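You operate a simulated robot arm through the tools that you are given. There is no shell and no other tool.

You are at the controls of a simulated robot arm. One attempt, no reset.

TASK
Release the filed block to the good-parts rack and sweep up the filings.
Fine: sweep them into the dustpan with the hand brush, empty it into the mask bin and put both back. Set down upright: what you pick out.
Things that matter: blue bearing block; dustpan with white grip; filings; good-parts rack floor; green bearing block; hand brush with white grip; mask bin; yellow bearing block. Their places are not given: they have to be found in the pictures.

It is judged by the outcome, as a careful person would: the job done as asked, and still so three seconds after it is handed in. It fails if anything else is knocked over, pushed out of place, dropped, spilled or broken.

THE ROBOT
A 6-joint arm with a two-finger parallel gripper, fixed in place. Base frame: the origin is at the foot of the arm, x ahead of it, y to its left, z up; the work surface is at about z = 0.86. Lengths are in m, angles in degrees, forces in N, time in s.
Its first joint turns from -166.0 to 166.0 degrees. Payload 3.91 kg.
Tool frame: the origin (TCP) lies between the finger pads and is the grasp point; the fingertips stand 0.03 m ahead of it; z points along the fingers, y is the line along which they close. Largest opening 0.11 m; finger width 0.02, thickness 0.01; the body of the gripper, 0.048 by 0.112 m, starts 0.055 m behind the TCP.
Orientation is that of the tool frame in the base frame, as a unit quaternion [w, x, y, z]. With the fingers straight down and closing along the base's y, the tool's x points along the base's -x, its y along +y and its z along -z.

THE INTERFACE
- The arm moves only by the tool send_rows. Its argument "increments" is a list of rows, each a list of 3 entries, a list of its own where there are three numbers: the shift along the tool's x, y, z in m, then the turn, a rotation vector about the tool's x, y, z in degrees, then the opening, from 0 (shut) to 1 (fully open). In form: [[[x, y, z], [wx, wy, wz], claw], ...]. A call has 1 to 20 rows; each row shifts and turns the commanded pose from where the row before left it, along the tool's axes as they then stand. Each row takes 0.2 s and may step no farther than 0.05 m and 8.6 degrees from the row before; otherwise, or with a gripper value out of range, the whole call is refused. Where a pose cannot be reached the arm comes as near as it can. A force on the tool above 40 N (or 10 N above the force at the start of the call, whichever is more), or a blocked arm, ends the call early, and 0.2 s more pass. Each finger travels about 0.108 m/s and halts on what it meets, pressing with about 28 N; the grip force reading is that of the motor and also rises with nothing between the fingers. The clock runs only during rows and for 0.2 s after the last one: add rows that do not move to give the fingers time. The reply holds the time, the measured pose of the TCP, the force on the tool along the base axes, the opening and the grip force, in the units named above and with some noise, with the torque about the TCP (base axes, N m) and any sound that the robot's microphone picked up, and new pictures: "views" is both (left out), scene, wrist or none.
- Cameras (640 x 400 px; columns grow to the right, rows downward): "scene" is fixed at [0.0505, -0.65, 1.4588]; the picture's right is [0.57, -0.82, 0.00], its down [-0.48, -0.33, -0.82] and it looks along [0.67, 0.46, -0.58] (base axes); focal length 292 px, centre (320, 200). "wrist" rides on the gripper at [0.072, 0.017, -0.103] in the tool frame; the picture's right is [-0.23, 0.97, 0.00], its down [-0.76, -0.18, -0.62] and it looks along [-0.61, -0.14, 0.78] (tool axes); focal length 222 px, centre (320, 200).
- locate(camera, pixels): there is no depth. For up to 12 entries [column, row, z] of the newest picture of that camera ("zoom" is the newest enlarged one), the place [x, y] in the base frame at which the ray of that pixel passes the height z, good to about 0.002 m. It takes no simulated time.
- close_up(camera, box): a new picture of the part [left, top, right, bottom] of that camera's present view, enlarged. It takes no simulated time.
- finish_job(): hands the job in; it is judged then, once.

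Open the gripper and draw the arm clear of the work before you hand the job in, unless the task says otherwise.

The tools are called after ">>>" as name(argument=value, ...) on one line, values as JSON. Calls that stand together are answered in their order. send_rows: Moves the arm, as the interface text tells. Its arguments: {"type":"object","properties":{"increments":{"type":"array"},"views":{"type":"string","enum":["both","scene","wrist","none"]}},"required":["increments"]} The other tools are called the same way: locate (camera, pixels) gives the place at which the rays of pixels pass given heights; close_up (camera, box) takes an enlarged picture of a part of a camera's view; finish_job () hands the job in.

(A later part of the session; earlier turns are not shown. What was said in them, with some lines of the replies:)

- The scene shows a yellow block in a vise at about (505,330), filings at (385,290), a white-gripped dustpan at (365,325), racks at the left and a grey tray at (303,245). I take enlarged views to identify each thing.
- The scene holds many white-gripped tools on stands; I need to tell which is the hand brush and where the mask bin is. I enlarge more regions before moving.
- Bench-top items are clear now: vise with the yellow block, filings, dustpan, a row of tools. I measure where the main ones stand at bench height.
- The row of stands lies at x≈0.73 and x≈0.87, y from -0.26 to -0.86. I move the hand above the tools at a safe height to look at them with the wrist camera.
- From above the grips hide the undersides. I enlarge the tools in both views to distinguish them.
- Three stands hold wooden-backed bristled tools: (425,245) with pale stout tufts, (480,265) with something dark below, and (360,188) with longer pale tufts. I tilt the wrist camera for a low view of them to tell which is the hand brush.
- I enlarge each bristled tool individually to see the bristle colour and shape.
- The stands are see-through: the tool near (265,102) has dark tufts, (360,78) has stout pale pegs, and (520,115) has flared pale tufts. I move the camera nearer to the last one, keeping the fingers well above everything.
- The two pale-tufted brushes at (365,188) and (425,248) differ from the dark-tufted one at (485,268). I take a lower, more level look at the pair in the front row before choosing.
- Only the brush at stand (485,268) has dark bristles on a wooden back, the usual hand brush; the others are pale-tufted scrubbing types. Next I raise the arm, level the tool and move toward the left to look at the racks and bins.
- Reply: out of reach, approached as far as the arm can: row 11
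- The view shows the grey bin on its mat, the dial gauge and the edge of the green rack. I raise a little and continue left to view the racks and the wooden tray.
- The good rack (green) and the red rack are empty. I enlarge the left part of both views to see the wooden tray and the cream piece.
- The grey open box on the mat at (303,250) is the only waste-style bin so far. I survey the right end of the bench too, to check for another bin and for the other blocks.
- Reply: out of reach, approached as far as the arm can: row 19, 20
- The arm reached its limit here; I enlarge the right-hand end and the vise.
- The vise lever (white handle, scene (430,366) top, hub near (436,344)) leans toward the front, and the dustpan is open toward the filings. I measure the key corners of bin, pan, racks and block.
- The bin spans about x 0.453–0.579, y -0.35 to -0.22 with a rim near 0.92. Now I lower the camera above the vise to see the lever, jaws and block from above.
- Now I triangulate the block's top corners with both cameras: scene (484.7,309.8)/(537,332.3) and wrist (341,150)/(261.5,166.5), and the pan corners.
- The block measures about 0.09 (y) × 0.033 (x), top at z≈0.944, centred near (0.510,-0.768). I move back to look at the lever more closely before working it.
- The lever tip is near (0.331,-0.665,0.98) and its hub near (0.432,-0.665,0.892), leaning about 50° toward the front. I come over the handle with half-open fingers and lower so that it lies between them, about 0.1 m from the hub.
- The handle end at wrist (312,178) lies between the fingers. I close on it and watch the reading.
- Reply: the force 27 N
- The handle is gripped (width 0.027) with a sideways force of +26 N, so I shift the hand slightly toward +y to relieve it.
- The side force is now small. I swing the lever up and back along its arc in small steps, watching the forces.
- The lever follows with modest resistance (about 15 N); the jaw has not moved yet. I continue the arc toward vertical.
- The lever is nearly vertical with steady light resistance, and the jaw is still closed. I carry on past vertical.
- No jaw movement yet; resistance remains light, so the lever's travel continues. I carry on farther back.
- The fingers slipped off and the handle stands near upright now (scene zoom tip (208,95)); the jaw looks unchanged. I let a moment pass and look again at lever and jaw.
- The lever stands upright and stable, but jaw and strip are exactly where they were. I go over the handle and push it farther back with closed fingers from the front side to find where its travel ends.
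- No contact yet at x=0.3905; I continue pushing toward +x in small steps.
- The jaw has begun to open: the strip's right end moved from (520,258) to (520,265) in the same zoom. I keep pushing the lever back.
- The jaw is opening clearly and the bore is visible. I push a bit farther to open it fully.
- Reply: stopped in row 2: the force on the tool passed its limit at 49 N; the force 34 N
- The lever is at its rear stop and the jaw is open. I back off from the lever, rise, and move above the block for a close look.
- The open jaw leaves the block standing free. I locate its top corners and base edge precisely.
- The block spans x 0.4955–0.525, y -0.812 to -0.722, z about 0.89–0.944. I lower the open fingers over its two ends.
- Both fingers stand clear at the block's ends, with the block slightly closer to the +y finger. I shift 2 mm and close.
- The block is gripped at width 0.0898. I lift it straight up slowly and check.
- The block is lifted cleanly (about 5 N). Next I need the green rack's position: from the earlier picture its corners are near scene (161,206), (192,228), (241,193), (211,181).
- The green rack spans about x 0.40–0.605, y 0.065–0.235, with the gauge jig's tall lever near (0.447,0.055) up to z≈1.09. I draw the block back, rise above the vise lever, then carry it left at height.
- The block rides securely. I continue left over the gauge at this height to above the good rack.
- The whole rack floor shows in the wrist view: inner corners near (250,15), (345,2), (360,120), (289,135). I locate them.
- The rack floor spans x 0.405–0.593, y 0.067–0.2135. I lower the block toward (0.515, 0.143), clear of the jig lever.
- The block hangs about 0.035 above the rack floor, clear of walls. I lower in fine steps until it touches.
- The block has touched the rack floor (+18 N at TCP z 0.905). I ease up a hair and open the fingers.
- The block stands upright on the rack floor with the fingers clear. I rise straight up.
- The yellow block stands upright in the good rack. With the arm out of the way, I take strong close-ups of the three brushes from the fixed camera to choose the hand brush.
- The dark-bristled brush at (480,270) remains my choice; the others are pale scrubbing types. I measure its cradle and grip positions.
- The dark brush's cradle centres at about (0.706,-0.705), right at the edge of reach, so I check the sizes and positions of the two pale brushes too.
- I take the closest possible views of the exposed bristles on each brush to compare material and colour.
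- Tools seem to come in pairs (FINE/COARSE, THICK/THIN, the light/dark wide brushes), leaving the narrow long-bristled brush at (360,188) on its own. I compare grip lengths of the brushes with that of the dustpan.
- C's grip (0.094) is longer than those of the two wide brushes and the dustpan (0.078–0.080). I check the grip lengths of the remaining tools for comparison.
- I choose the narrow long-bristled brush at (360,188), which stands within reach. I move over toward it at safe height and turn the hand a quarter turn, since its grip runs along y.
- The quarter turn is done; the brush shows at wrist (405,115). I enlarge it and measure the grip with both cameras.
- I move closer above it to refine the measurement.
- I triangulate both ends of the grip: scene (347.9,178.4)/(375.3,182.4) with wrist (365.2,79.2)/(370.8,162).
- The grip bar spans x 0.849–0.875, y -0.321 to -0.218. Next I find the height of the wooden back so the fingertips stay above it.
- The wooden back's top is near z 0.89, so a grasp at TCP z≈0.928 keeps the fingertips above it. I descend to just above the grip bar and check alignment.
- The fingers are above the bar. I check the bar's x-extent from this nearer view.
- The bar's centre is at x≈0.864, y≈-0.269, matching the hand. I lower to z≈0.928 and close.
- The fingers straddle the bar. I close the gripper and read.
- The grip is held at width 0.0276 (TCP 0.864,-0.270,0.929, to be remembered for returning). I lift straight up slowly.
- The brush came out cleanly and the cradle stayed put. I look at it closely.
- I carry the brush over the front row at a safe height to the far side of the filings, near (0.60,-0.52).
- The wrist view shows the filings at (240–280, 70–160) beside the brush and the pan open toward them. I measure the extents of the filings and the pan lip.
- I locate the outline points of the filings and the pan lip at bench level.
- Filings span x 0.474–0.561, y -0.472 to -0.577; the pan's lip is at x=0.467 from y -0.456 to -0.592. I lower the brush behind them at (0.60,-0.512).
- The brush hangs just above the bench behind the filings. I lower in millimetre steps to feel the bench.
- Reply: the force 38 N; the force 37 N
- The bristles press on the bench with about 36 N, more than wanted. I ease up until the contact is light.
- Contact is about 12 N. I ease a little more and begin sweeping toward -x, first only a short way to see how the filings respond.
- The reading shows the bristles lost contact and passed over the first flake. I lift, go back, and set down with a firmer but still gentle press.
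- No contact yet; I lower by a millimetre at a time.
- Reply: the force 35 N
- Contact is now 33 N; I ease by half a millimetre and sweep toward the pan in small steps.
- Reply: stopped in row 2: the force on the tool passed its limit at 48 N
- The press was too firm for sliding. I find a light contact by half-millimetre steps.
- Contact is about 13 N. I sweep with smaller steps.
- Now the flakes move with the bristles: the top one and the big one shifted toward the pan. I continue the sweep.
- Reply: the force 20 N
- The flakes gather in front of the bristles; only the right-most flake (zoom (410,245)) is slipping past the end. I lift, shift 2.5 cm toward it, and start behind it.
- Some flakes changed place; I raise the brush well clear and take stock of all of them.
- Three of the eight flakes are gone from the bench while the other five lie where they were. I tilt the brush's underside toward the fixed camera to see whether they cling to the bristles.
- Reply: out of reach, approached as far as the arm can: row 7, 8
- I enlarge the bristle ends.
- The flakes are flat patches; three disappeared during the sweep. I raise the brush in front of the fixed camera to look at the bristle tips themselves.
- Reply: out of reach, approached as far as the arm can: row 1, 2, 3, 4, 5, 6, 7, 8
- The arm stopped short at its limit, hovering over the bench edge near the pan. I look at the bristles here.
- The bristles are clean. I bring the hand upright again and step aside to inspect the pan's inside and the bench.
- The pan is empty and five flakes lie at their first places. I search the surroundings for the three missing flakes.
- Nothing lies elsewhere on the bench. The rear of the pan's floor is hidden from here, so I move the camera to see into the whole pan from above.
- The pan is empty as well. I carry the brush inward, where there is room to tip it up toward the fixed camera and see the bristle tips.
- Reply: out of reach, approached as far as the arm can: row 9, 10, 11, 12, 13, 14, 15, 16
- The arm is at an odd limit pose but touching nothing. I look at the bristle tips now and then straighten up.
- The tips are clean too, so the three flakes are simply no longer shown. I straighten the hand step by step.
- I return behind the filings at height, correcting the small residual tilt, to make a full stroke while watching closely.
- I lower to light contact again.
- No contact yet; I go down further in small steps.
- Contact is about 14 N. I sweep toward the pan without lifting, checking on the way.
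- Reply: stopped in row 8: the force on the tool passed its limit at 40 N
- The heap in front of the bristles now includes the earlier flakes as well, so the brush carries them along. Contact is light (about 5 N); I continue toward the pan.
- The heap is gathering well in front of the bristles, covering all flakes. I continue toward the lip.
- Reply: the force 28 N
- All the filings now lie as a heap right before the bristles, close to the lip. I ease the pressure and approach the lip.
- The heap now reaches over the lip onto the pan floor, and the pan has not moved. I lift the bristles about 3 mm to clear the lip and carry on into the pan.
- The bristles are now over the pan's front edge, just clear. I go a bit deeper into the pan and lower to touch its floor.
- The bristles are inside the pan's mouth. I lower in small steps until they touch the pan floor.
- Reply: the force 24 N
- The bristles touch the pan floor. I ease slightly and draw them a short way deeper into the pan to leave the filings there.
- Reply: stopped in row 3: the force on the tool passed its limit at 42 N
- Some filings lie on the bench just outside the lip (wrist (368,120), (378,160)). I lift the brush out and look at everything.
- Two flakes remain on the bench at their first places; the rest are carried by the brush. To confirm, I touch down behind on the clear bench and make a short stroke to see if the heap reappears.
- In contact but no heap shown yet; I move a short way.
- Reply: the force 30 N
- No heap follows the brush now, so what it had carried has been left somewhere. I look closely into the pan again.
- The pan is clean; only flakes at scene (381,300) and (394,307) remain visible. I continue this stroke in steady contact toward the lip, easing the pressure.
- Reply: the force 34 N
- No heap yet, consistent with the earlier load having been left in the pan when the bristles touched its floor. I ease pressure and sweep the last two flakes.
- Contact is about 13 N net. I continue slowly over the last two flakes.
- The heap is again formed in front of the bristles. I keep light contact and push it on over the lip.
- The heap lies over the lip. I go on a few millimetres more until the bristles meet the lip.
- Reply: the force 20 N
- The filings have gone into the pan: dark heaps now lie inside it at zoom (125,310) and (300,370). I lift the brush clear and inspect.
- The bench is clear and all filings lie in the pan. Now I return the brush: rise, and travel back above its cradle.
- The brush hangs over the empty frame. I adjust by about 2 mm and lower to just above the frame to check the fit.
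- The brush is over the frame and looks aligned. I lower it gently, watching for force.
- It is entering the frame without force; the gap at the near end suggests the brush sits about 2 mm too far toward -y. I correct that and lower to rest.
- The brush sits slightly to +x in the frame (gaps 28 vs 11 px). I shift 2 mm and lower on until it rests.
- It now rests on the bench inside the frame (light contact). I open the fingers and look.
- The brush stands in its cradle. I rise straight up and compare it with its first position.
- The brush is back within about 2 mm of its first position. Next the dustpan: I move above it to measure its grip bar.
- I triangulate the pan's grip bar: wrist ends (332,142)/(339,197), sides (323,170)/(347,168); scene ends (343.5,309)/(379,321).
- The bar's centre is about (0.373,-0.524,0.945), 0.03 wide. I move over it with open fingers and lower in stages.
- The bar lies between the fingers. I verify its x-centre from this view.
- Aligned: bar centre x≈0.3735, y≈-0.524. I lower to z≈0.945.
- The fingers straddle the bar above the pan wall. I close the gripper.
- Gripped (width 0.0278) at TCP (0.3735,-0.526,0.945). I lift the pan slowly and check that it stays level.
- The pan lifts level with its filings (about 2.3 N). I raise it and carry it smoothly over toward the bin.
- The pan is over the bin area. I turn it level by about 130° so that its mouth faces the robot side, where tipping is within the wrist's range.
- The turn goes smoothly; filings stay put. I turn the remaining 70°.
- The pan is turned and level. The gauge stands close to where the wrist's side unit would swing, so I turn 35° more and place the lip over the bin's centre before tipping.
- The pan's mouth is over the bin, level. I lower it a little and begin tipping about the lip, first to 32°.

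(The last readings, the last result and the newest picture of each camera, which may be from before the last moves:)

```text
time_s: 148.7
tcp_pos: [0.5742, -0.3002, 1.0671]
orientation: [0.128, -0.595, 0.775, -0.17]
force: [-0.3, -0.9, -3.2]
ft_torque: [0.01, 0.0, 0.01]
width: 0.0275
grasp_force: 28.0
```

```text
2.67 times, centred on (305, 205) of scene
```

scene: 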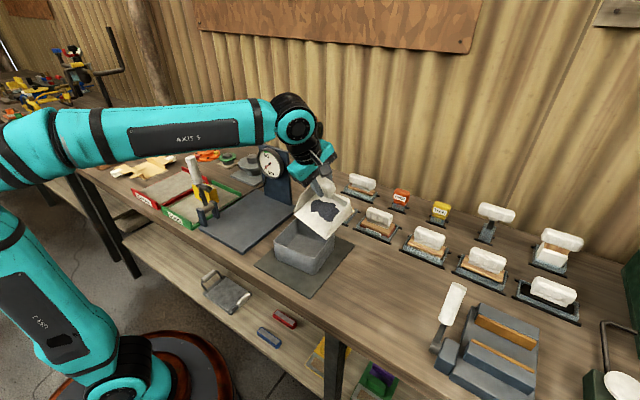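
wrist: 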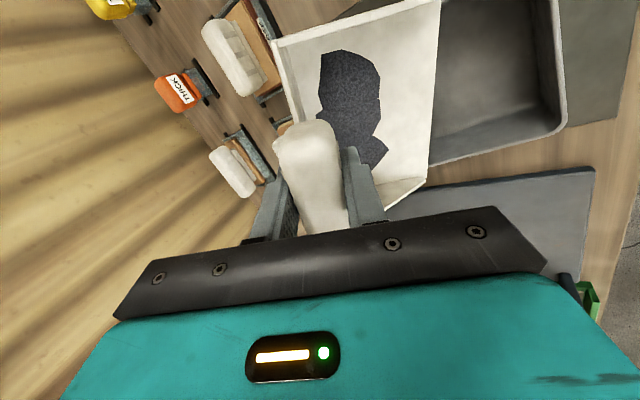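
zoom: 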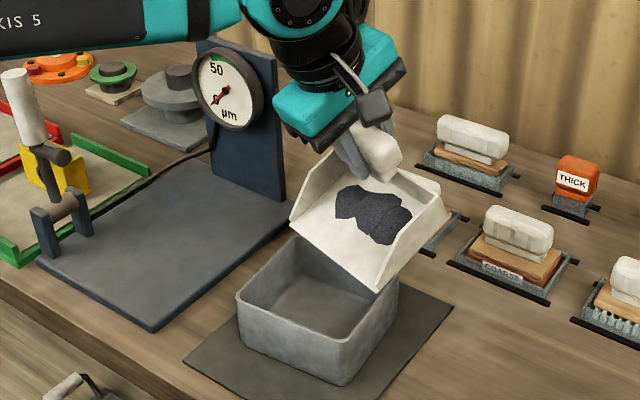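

Tilt is 24°, lip at about (0.521,-0.286) over the bin; filings have not slid yet. I continue tipping.

>>> send_rows(increments=[[[0, 0.0122, -0.0126], [8, 0, 0], 0.1], [[0, 0.0122, -0.0126], [8, 0, 0], 0.1], [[0, 0, 0], [0, 0, 0], 0.1]], views="both")

>>> close_up(camera="scene", box=[240, 130, 370, 280])

```text
time_s: 149.5
tcp_pos: [0.5421, -0.2901, 1.0779]
orientation: [0.209, -0.572, 0.744, -0.276]
force: [0.2, -0.9, -2.9]
ft_torque: [0.01, 0.08, 0.02]
width: 0.0278
grasp_force: 28.1
```

scene: 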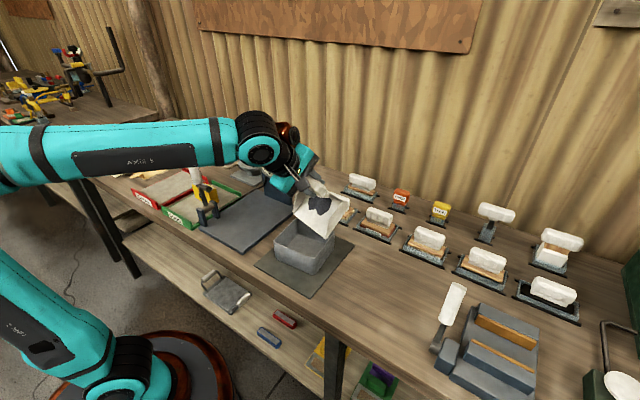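
wrist: 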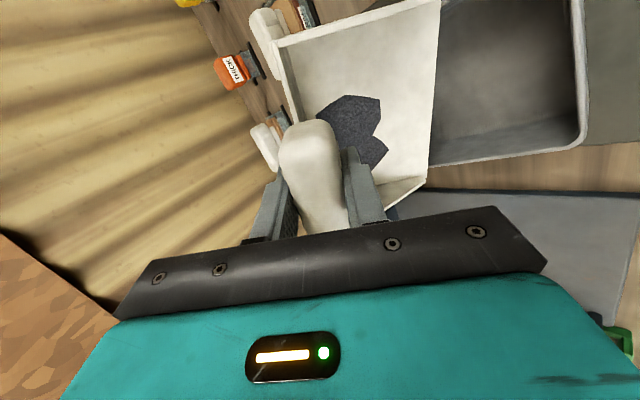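

```text
2.67 times, centred on (305, 205) of scene
```

zoom: 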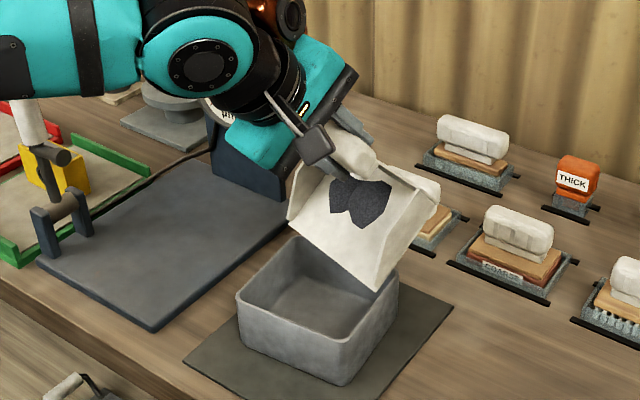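

At 40° the heap is getting smaller, pieces are leaving the pan. I pause and look into the bin.

>>> send_rows(increments=[[[0, 0, 0], [0, 0, 0], 0.1], [[0, 0, 0], [0, 0, 0], 0.1]], views="both")

>>> close_up(camera="scene", box=[240, 180, 370, 290])

>>> close_up(camera="wrist", box=[260, 0, 620, 220])

```text
time_s: 150.1
tcp_pos: [0.5419, -0.2899, 1.0767]
orientation: [0.208, -0.571, 0.745, -0.276]
force: [-0.2, -0.2, -3.3]
ft_torque: [0.0, 0.03, -0.01]
width: 0.028
grasp_force: 27.6
```

scene: 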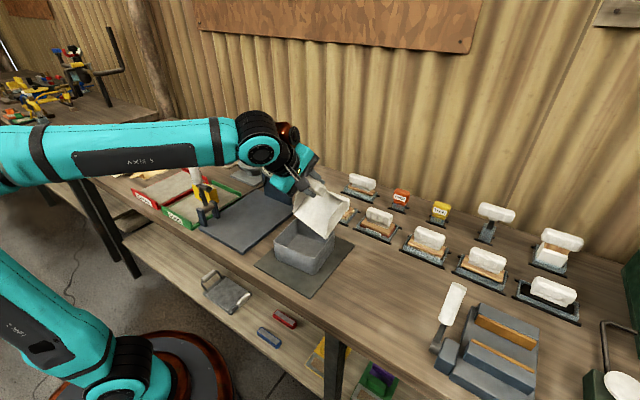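
wrist: 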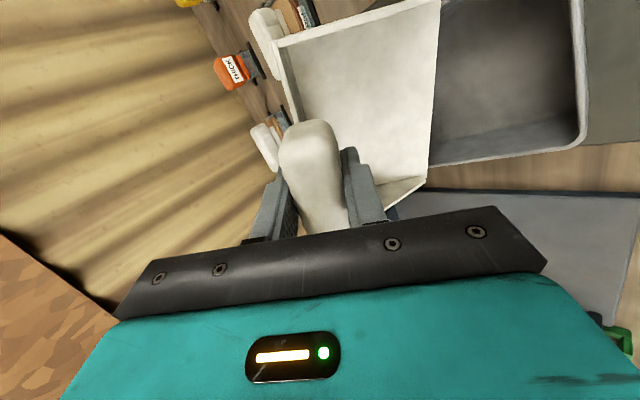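

```text
3.64 times, centred on (305, 235) of scene
```

zoom: 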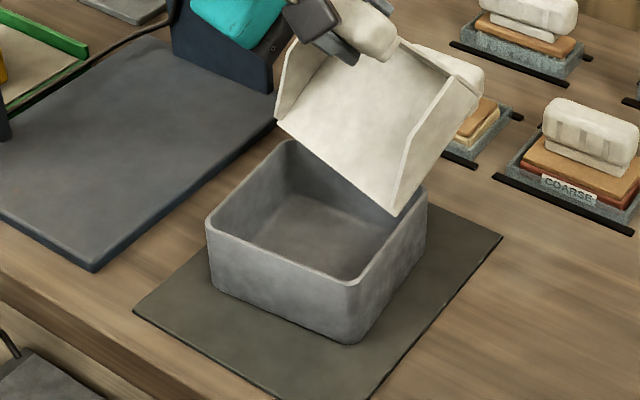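

```text
1.78 times, centred on (440, 110) of wrist
```

zoom: 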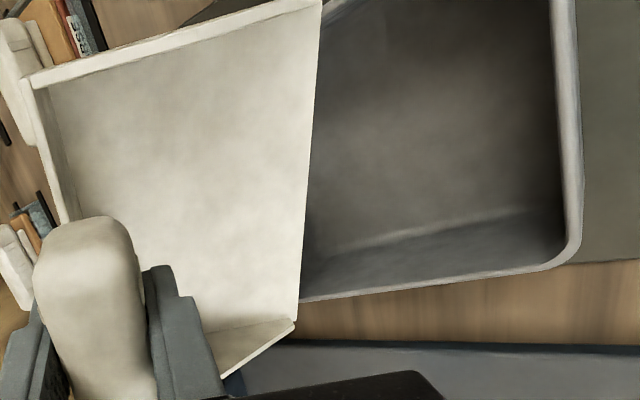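

The pan looks empty now. I tip a little farther to be sure nothing clings behind the grip, then hold.

>>> send_rows(increments=[[[0, 0.0122, -0.0126], [8, 0, 0], 0.1], [[0, 0.0122, -0.0126], [8, 0, 0], 0.1], [[0, 0, 0], [0, 0, 0], 0.1], [[0, 0, 0], [0, 0, 0], 0.1]], views="both")

>>> close_up(camera="scene", box=[240, 180, 370, 290])

```text
time_s: 151.1
tcp_pos: [0.5091, -0.2811, 1.0777]
orientation: [0.286, -0.536, 0.699, -0.376]
force: [-0.4, 0.5, -2.5]
ft_torque: [0.03, 0.07, 0.0]
width: 0.0278
grasp_force: 28.0
```

scene: 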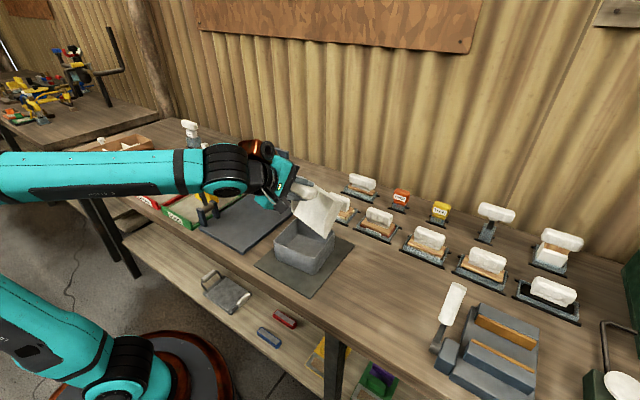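
wrist: 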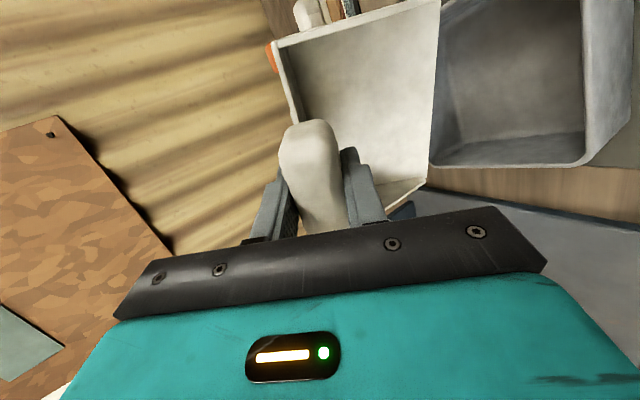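

```text
3.64 times, centred on (305, 235) of scene
```

zoom: 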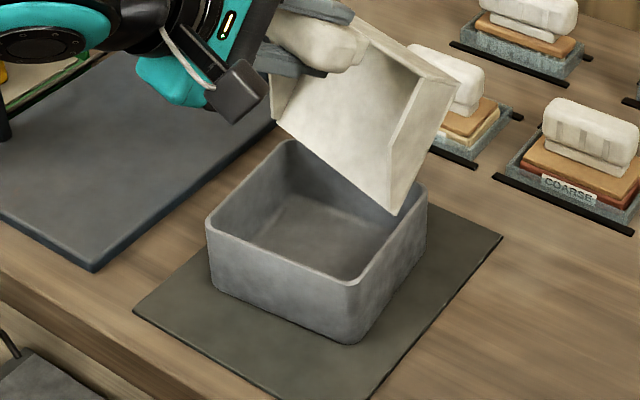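

The pan is empty. I tip it back level about the same point over the bin.

>>> send_rows(increments=[[[0, -0.0103, 0.0142], [-8, 0, 0], 0.1], [[0, -0.0103, 0.0142], [-8, 0, 0], 0.1], [[0, -0.0103, 0.0142], [-8, 0, 0], 0.1], [[0, -0.0103, 0.0142], [-8, 0, 0], 0.1], [[0, -0.0103, 0.0142], [-8, 0, 0], 0.1], [[0, -0.0103, 0.0142], [-8, 0, 0], 0.1], [[0, -0.0103, 0.0142], [-8, 0, 0], 0.1], [[0, 0, -0.025], [0, 0, 0], 0.1], [[0, 0, -0.03], [0, 0, 0], 0.1], [[0, 0, 0], [0, 0, 0], 0.1]], views="both")

>>> close_up(camera="scene", box=[240, 180, 370, 290])

```text
time_s: 153.3
tcp_pos: [0.6115, -0.3097, 1.0868]
orientation: [0.001, -0.608, 0.794, -0.004]
force: [-0.5, -1.0, -2.7]
ft_torque: [0.0, -0.06, 0.0]
width: 0.0279
grasp_force: 27.9
```

scene: 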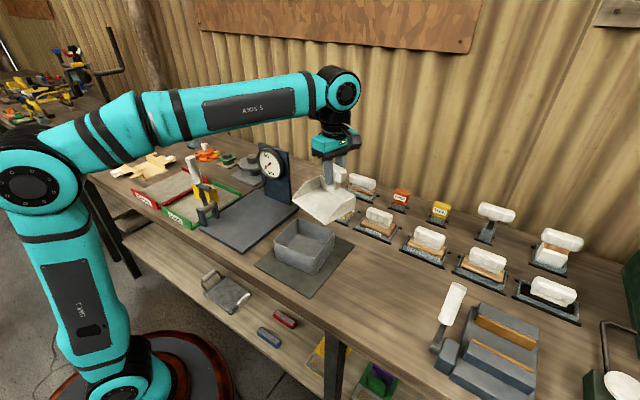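
wrist: 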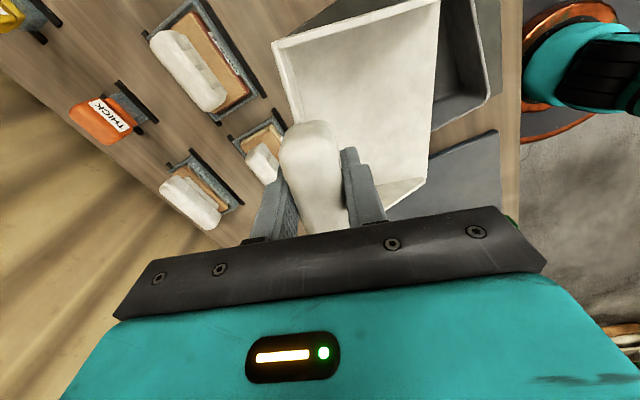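

```text
3.64 times, centred on (305, 235) of scene
```

zoom: 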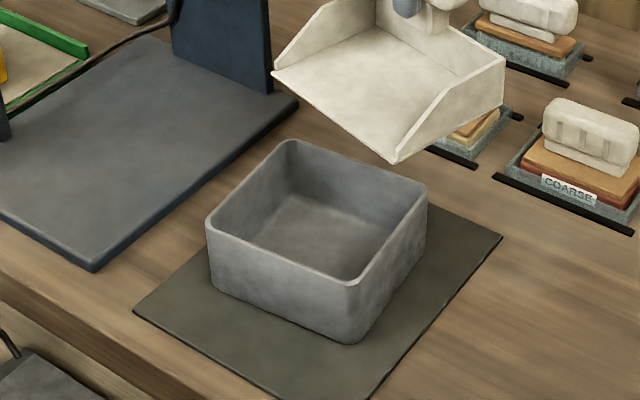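

From this camera only the far strip of the bin floor shows. I move the pan back and turn it to its first heading, then look into the bin from above.

>>> send_rows(increments=[[[0, 0.026, -0.005], [0, 0, 0], 0.1], [[0, 0.026, -0.005], [0, 0, 0], 0.1], [[0, 0.026, 0], [0, 0, 0], 0.1], [[0, 0.024, 0], [0, 0, 0], 0.1], [[0, 0, 0], [0, 0, 7.5], 0.1], [[0, 0, 0], [0, 0, 7.5], 0.1], [[0, 0, 0], [0, 0, 7.5], 0.1], [[0, 0, 0], [0, 0, 7.5], 0.1], [[0, 0, 0], [0, 0, 7.5], 0.1], [[0, 0, 0], [0, 0, 7.5], 0.1], [[0, 0, 0], [0, 0, 7.5], 0.1], [[0, 0, 0], [0, 0, 7.5], 0.1], [[0, 0, 0], [0, 0, 7.5], 0.1], [[0, 0, 0], [0, 0, 7.5], 0.1], [[0, 0, 0], [0, 0, 7.5], 0.1], [[0, 0, 0], [0, 0, 7.5], 0.1], [[0, 0, 0], [0, 0, 0], 0.1]], views="both")

```text
time_s: 156.9
tcp_pos: [0.516, -0.2831, 1.099]
orientation: [0.003, 0.132, 0.991, -0.002]
force: [1.1, 0.3, -2.8]
ft_torque: [-0.08, -0.01, 0.01]
width: 0.0278
grasp_force: 28.3
```

scene: 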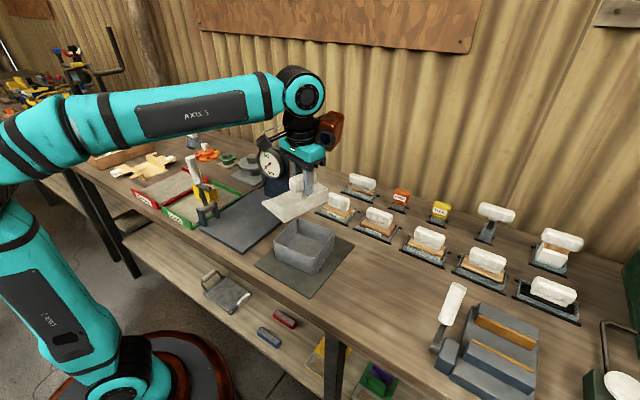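
wrist: 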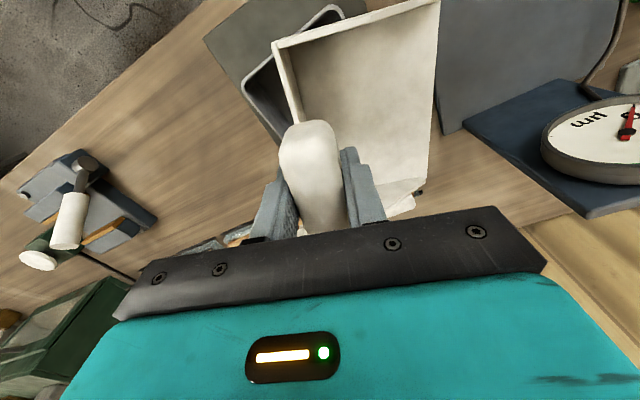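

I finish turning the pan to its first heading and carry it back above its place.

>>> send_rows(increments=[[[0, 0, 0], [0, 0, 7.5], 0.1], [[0, 0, 0], [0, 0, 7.5], 0.1], [[0, 0, 0], [0, 0, 7.5], 0.1], [[0, 0, 0], [0, 0, 7.5], 0.1], [[0, 0, 0], [0, 0, 7.5], 0.1], [[0, 0, 0], [0, 0, 7.5], 0.1], [[0, 0, 0], [0, 0, 7.5], 0.1], [[0, 0, 0], [0, 0, 7.5], 0.1], [[0, 0, 0], [0, 0, 7.5], 0.1], [[0, 0, 0], [0, 0, 7.5], 0.1], [[0, 0, 0], [0, 0, 0], 0.1]], views="both")

```text
time_s: 159.3
tcp_pos: [0.5142, -0.2834, 1.0986]
orientation: [0.003, 0.708, 0.706, 0.0]
force: [0.5, 0.3, -2.4]
ft_torque: [0.0, 0.09, -0.02]
width: 0.028
grasp_force: 27.1
```

scene: 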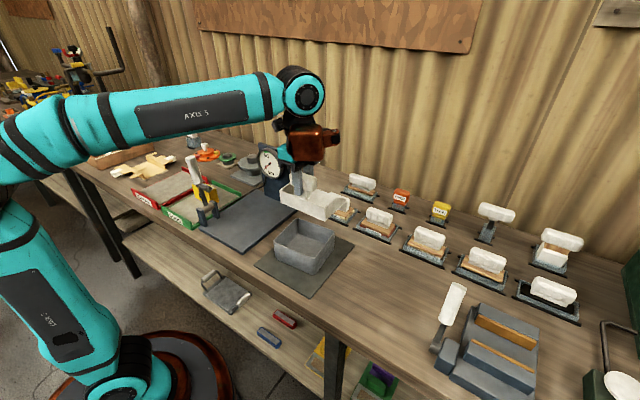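
wrist: 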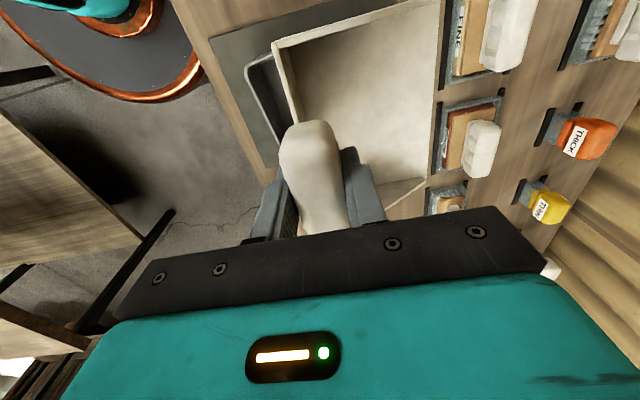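

Same heading and pose as before turning. I carry the pan back along the same path to above its place.

>>> send_rows(increments=[[[-0.014, -0.008, 0], [0, 0, 0], 0.1], [[-0.024, -0.014, 0], [0, 0, 0], 0.1], [[-0.024, -0.014, 0], [0, 0, 0], 0.1], [[-0.024, -0.014, 0], [0, 0, 0], 0.1], [[-0.024, -0.014, 0], [0, 0, 0], 0.1], [[-0.024, -0.014, 0], [0, 0, 0], 0.1], [[-0.024, -0.014, 0], [0, 0, 0], 0.1], [[-0.024, -0.014, 0], [0, 0, 0], 0.1], [[-0.024, -0.014, 0], [0, 0, 0], 0.1], [[-0.024, -0.014, 0], [0, 0, 0], 0.1], [[-0.012, -0.007, 0.02], [0, 0, 0], 0.1], [[0, 0, 0.03], [0, 0, 0], 0.1], [[0, 0, 0.03], [0, 0, 0], 0.1], [[0, 0, 0.02], [0, 0, 0], 0.1], [[0, 0, 0], [0, 0, 0], 0.1], [[0, 0, 0], [0, 0, 0], 0.1]], views="both")

>>> close_up(camera="scene", box=[310, 240, 430, 365])

```text
time_s: 162.7
tcp_pos: [0.3764, -0.5271, 0.9989]
orientation: [0.004, 0.708, 0.707, -0.001]
force: [0.0, -0.5, -2.0]
ft_torque: [0.02, 0.05, 0.02]
width: 0.0278
grasp_force: 28.2
```

scene: 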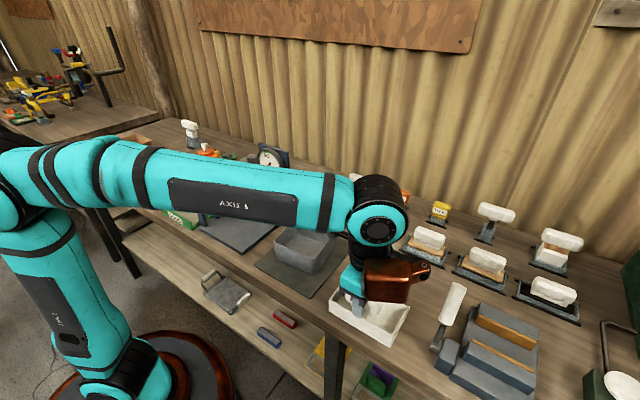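
wrist: 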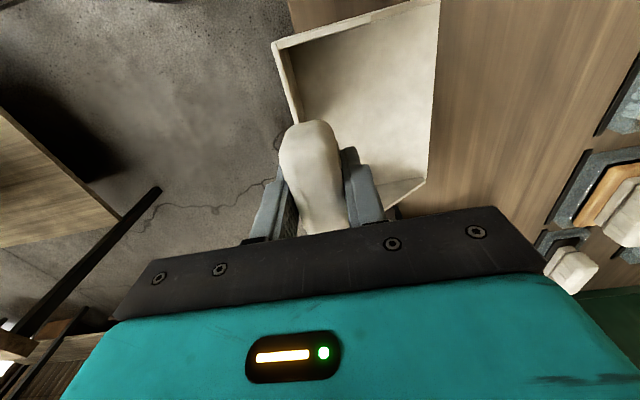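

```text
3.20 times, centred on (370, 302) of scene
```

zoom: 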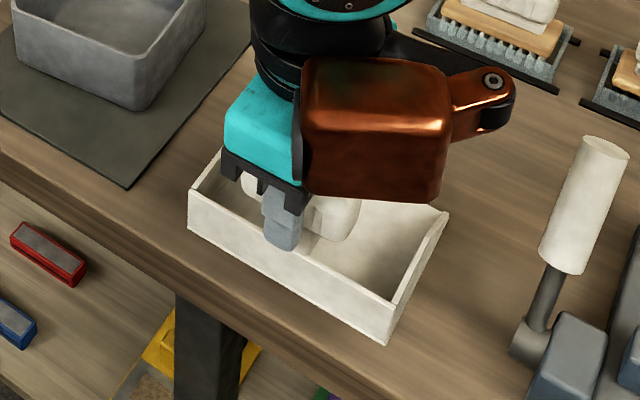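

I take another reading to average out noise before setting down.

>>> send_rows(increments=[[[0, 0, 0], [0, 0, 0], 0.1]], views="none")

>>> send_rows(increments=[[[0, 0, 0], [0, 0, 0], 0.1]], views="none")

```text
time_s: 163.1
tcp_pos: [0.3762, -0.5267, 0.9971]
orientation: [0.004, 0.708, 0.706, 0.0]
force: [1.1, -0.2, -2.6]
ft_torque: [-0.05, 0.05, 0.04]
width: 0.0277
grasp_force: 27.3
```

```text
time_s: 163.5
tcp_pos: [0.3765, -0.5265, 0.9978]
orientation: [0.003, 0.708, 0.706, 0.0]
force: [-0.3, -0.2, -2.5]
ft_torque: [0.0, 0.05, 0.02]
width: 0.0279
grasp_force: 27.8
```

The pan is about 3 mm off in x and 2 mm in y from its first place. I correct and lower it to the bench.

>>> send_rows(increments=[[[0.0017, -0.0027, 0.015], [0, 0, 0], 0.1], [[0, 0, 0.015], [0, 0, 0], 0.1], [[0, 0, 0.012], [0, 0, 0], 0.1], [[0, 0, 0.007], [0, 0, 0], 0.1], [[0, 0, 0.002], [0, 0, 0], 0.1], [[0, 0, 0], [0, 0, 0], 0.1]], views="none")

>>> send_rows(increments=[[[0, 0, 0.001], [0, 0, 0], 0.1], [[0, 0, 0], [0, 0, 0], 0.1]], views="none")

```text
time_s: 164.9
tcp_pos: [0.3717, -0.5233, 0.9478]
orientation: [0.004, 0.708, 0.706, 0.0]
force: [0.5, -0.4, -2.1]
ft_torque: [0.0, 0.03, 0.02]
width: 0.028
grasp_force: 28.3
```

```text
time_s: 165.5
tcp_pos: [0.373, -0.5241, 0.9448]
orientation: [0.004, 0.708, 0.706, 0.0]
force: [0.4, -1.1, -3.1]
ft_torque: [0.0, 0.06, 0.0]
width: 0.0279
grasp_force: 28.0
```

I go on down in millimetre steps until it rests.

>>> send_rows(increments=[[[0, 0, 0.001], [0, 0, 0], 0.1], [[0, 0, 0], [0, 0, 0], 0.1]], views="none")

>>> send_rows(increments=[[[0, 0, 0.0008], [0, 0, 0], 0.1], [[0, 0, 0], [0, 0, 0], 0.1]], views="none")

```text
time_s: 166.1
tcp_pos: [0.3729, -0.5231, 0.9463]
orientation: [0.004, 0.707, 0.707, 0.001]
force: [0.0, -0.2, -2.7]
ft_torque: [0.07, 0.07, 0.01]
width: 0.0278
grasp_force: 27.4
```

```text
time_s: 166.7
tcp_pos: [0.3734, -0.5249, 0.9459]
orientation: [0.005, 0.708, 0.706, 0.001]
force: [-2.0, 3.7, 5.0]
ft_torque: [0.74, 0.23, 0.13]
width: 0.0278
grasp_force: 27.8
```

The pan touches down. I open the fingers gently and check.

>>> send_rows(increments=[[[0, 0, 0.0004], [0, 0, 0], 0.1], [[0, 0, 0], [0, 0, 0], 0.35], [[0, 0, 0], [0, 0, 0], 0.6], [[0, 0, 0], [0, 0, 0], 0.9], [[0, 0, 0], [0, 0, 0], 0.95], [[0, 0, 0], [0, 0, 0], 0.95]], views="both")

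```text
time_s: 168.1
tcp_pos: [0.3734, -0.5248, 0.9447]
orientation: [0.004, 0.708, 0.707, 0.0]
force: [-0.2, 1.3, -1.0]
ft_torque: [0.0, 0.0, -0.02]
width: 0.1044
grasp_force: 0.1
```

scene: 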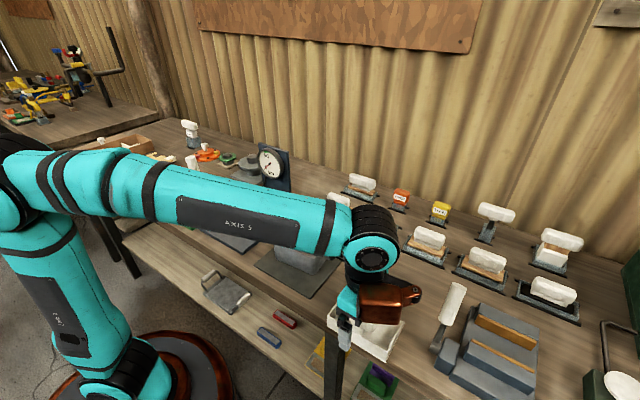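
wrist: 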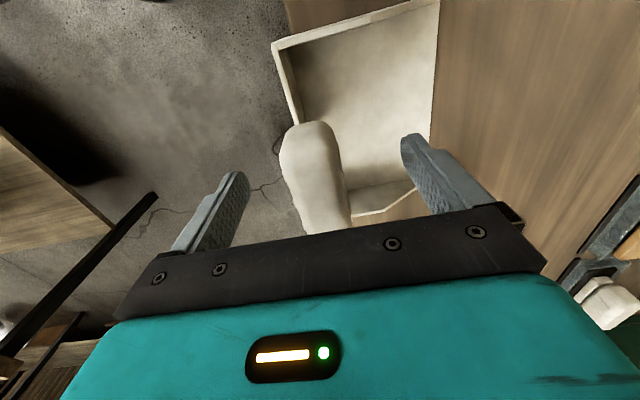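

The pan stands free at its first place. I rise and go to look into the bin from above.

>>> send_rows(increments=[[[0, 0, -0.02], [0, 0, 0], 0.95], [[0, 0, -0.04], [0, 0, 0], 0.95], [[0, 0, -0.045], [0, 0, 0], 0.95], [[0, 0, -0.045], [0, 0, 0], 0.95], [[0, 0, -0.03], [0, 0, 0], 0.95], [[0.038, 0.0187, 0], [0, 0, 0], 0.95], [[0.038, 0.0187, 0], [0, 0, 0], 0.95], [[0.038, 0.0187, 0], [0, 0, 0], 0.95], [[0.038, 0.0187, 0], [0, 0, 0], 0.95], [[0.038, 0.0187, 0], [0, 0, 0], 0.95], [[0.038, 0.0187, 0], [0, 0, 0], 0.95], [[0.038, 0.0187, 0], [0, 0, 0], 0.95], [[0, 0, 0], [0, 0, 0], 0.95]], views="both")

>>> close_up(camera="wrist", box=[200, 0, 440, 180])

>>> close_up(camera="scene", box=[320, 260, 430, 365])

```text
time_s: 170.9
tcp_pos: [0.502, -0.2563, 1.1221]
orientation: [0.004, 0.708, 0.707, 0.0]
force: [-0.3, -0.2, 0.8]
ft_torque: [0.02, 0.03, 0.01]
width: 0.1048
grasp_force: 0.1
```

scene: 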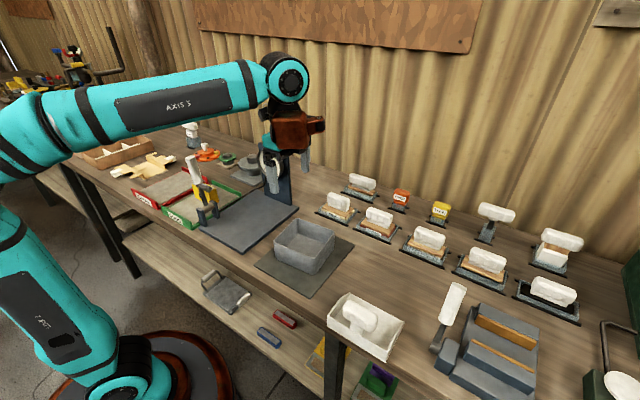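
wrist: 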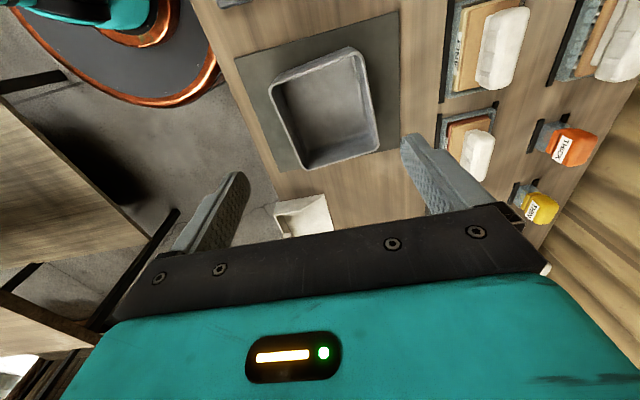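

```text
2.22 times, centred on (320, 90) of wrist
```

zoom: 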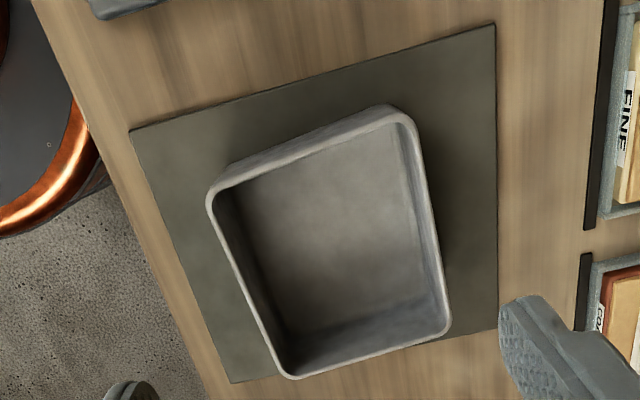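

```text
3.81 times, centred on (375, 312) of scene
```

zoom: 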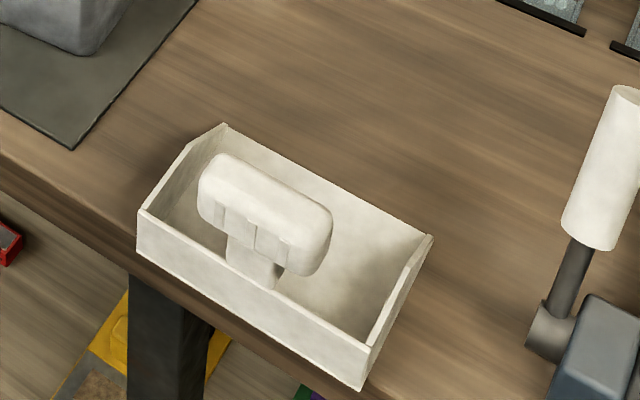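

The pan is back in place and empty, but I see no filings on the bin floor. I look closely into the bin and around it.

>>> close_up(camera="wrist", box=[265, 35, 385, 175])

>>> close_up(camera="scene", box=[190, 180, 370, 300])

>>> close_up(camera="scene", box=[265, 210, 345, 280])

>>> close_up(camera="scene", box=[300, 170, 420, 260])

```text
2.86 times, centred on (325, 105) of wrist
```

zoom: 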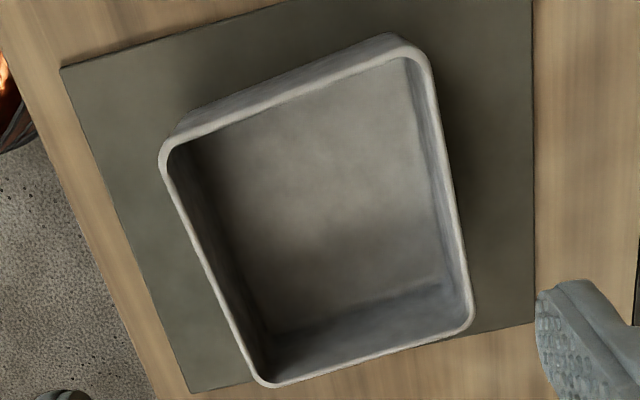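

```text
3.33 times, centred on (280, 240) of scene
```

zoom: 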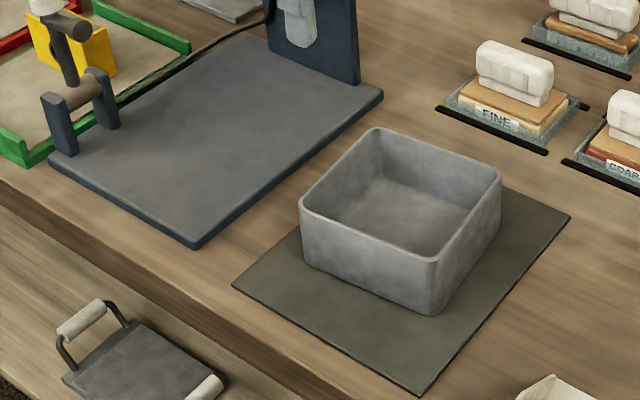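

```text
5.71 times, centred on (305, 245) of scene
```

zoom: 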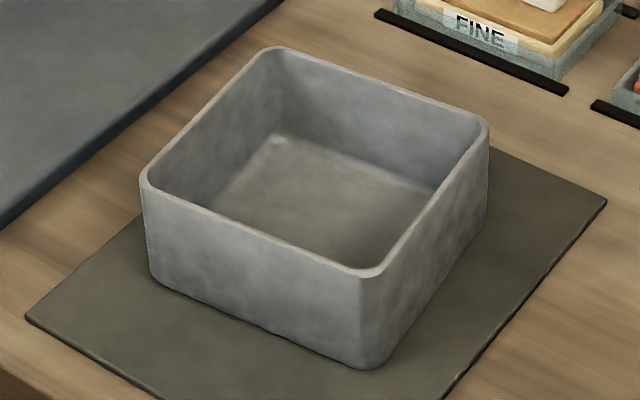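

```text
4.44 times, centred on (360, 215) of scene
```

zoom: 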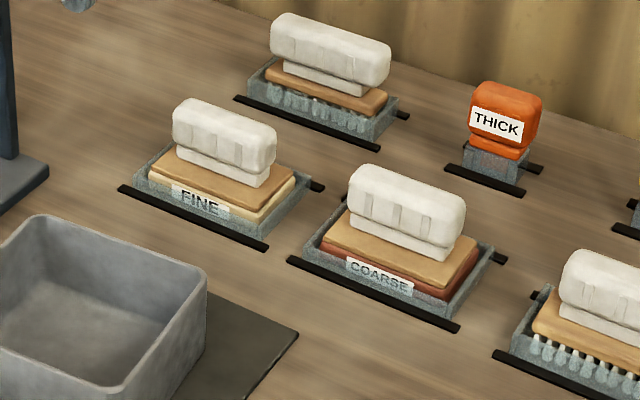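

Nothing lies on the mat or bench, and the pan and bench are clean. I lower the camera for a nearer look at the bin's bottom.

>>> send_rows(increments=[[[0, 0, 0.04], [0, 0, 0], 0.95], [[0, 0, 0.04], [0, 0, 0], 0.95], [[0, 0.005, 0.01], [0, 0, 0], 0.95], [[0, 0, 0], [0, 0, 0], 0.95]], views="wrist")

>>> close_up(camera="wrist", box=[230, 30, 430, 230])

```text
time_s: 171.9
tcp_pos: [0.5089, -0.2573, 1.0325]
orientation: [0.004, 0.708, 0.706, 0.0]
force: [0.1, -0.1, 0.2]
ft_torque: [0.0, 0.01, -0.02]
width: 0.1048
grasp_force: 0.1
```

wrist: 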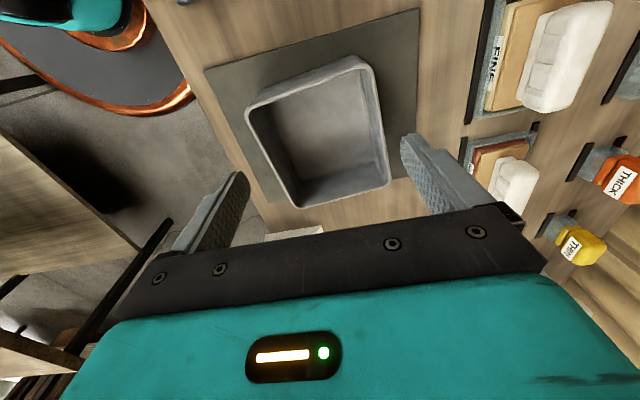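

```text
2.00 times, centred on (330, 130) of wrist
```

zoom: 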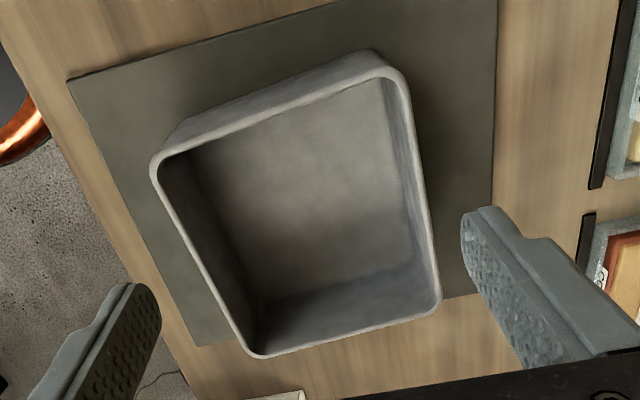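

The bin floor shows nothing outside it either; the filings left the pan with its lip well inside the bin's outline and none lie on mat or bench. I raise the arm clear and make a last check of the whole bench.

>>> send_rows(increments=[[[0, 0, -0.045], [0, 0, 0], 1], [[0, 0, -0.045], [0, 0, 0], 1], [[0, 0, -0.045], [0, 0, 0], 1], [[0, 0, -0.045], [0, 0, 0], 1], [[0, -0.04, -0.02], [0, 0, 0], 1], [[0, -0.04, 0], [0, 0, 0], 1], [[0, -0.04, 0], [0, 0, 0], 1], [[0, 0, 0], [0, 0, 0], 1]], views="both")

>>> close_up(camera="scene", box=[250, 170, 440, 370])

>>> close_up(camera="scene", box=[100, 120, 320, 260])

>>> close_up(camera="scene", box=[380, 180, 640, 400])

```text
time_s: 173.7
tcp_pos: [0.3867, -0.2575, 1.2341]
orientation: [0.004, 0.707, 0.707, 0.0]
force: [-0.2, -0.6, 0.4]
ft_torque: [-0.01, 0.0, 0.01]
width: 0.1098
grasp_force: 0.1
```

scene: 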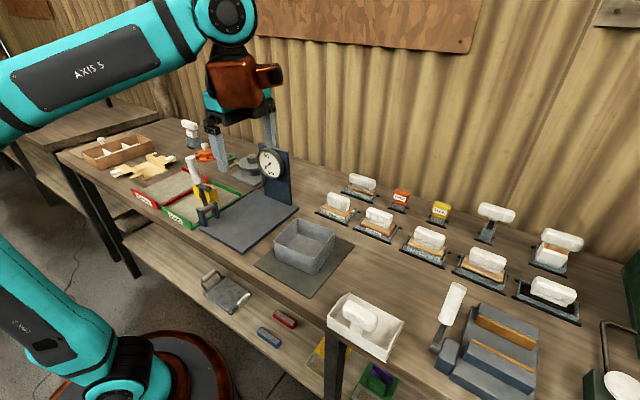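
wrist: 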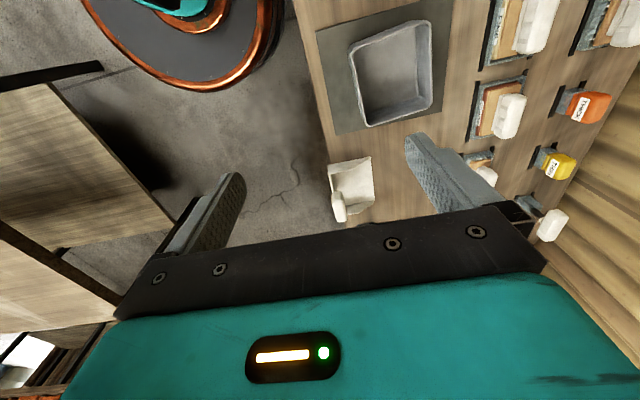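

```text
2.00 times, centred on (345, 270) of scene
```

zoom: 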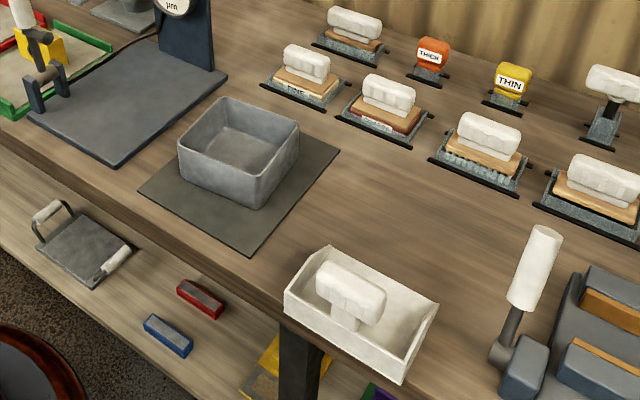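

```text
2.86 times, centred on (210, 190) of scene
```

zoom: 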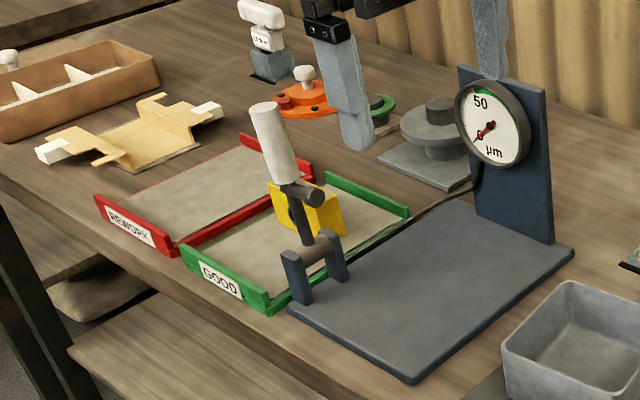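

```text
1.82 times, centred on (510, 290) of scene
```

zoom: 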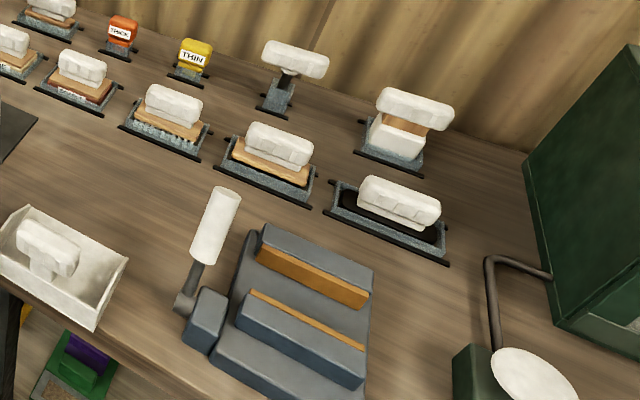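

The yellow block stands upright in the GOOD rack. The brush is in its cradle, the empty pan is back at its place and the bench is clean. The gripper is open and the arm is clear, so I hand the job in.

I never saw the filings on the bin floor. They left the pan while its lip was over the bin, and none lie on the bench or mat.

>>> finish_job()

```text
The job is handed in.
```

I've handed the job in, but I never saw the filings inside the bin after tipping them out.

- **Block:** I opened the vise and moved the yellow block to the GOOD rack. It stands upright there, in the same orientation it had in the vise.
- **Filings:** I swept all of them into the dustpan, and the bench is clean. They left the pan while I tipped it with its lip over the bin. Looking in from above, I could not see them on the bin floor, and none lie on the bench or mat.
- **Bin:** I took the grey open box on the dark mat to be the mask bin. It has no label, but it was the only bin I found on the bench.
- **Brush:** I used the narrow brush with long white bristles, in the back row next to THICK. The tools carry no names, so that was a judgement from how it looked. It is back in its cradle, about 2 mm from where it was.
- **Dustpan:** It is empty and back in its original place.

The vise is still open, with its lever pushed back. The gripper is open and the arm is clear of the work. I saw nothing else knocked over or moved.
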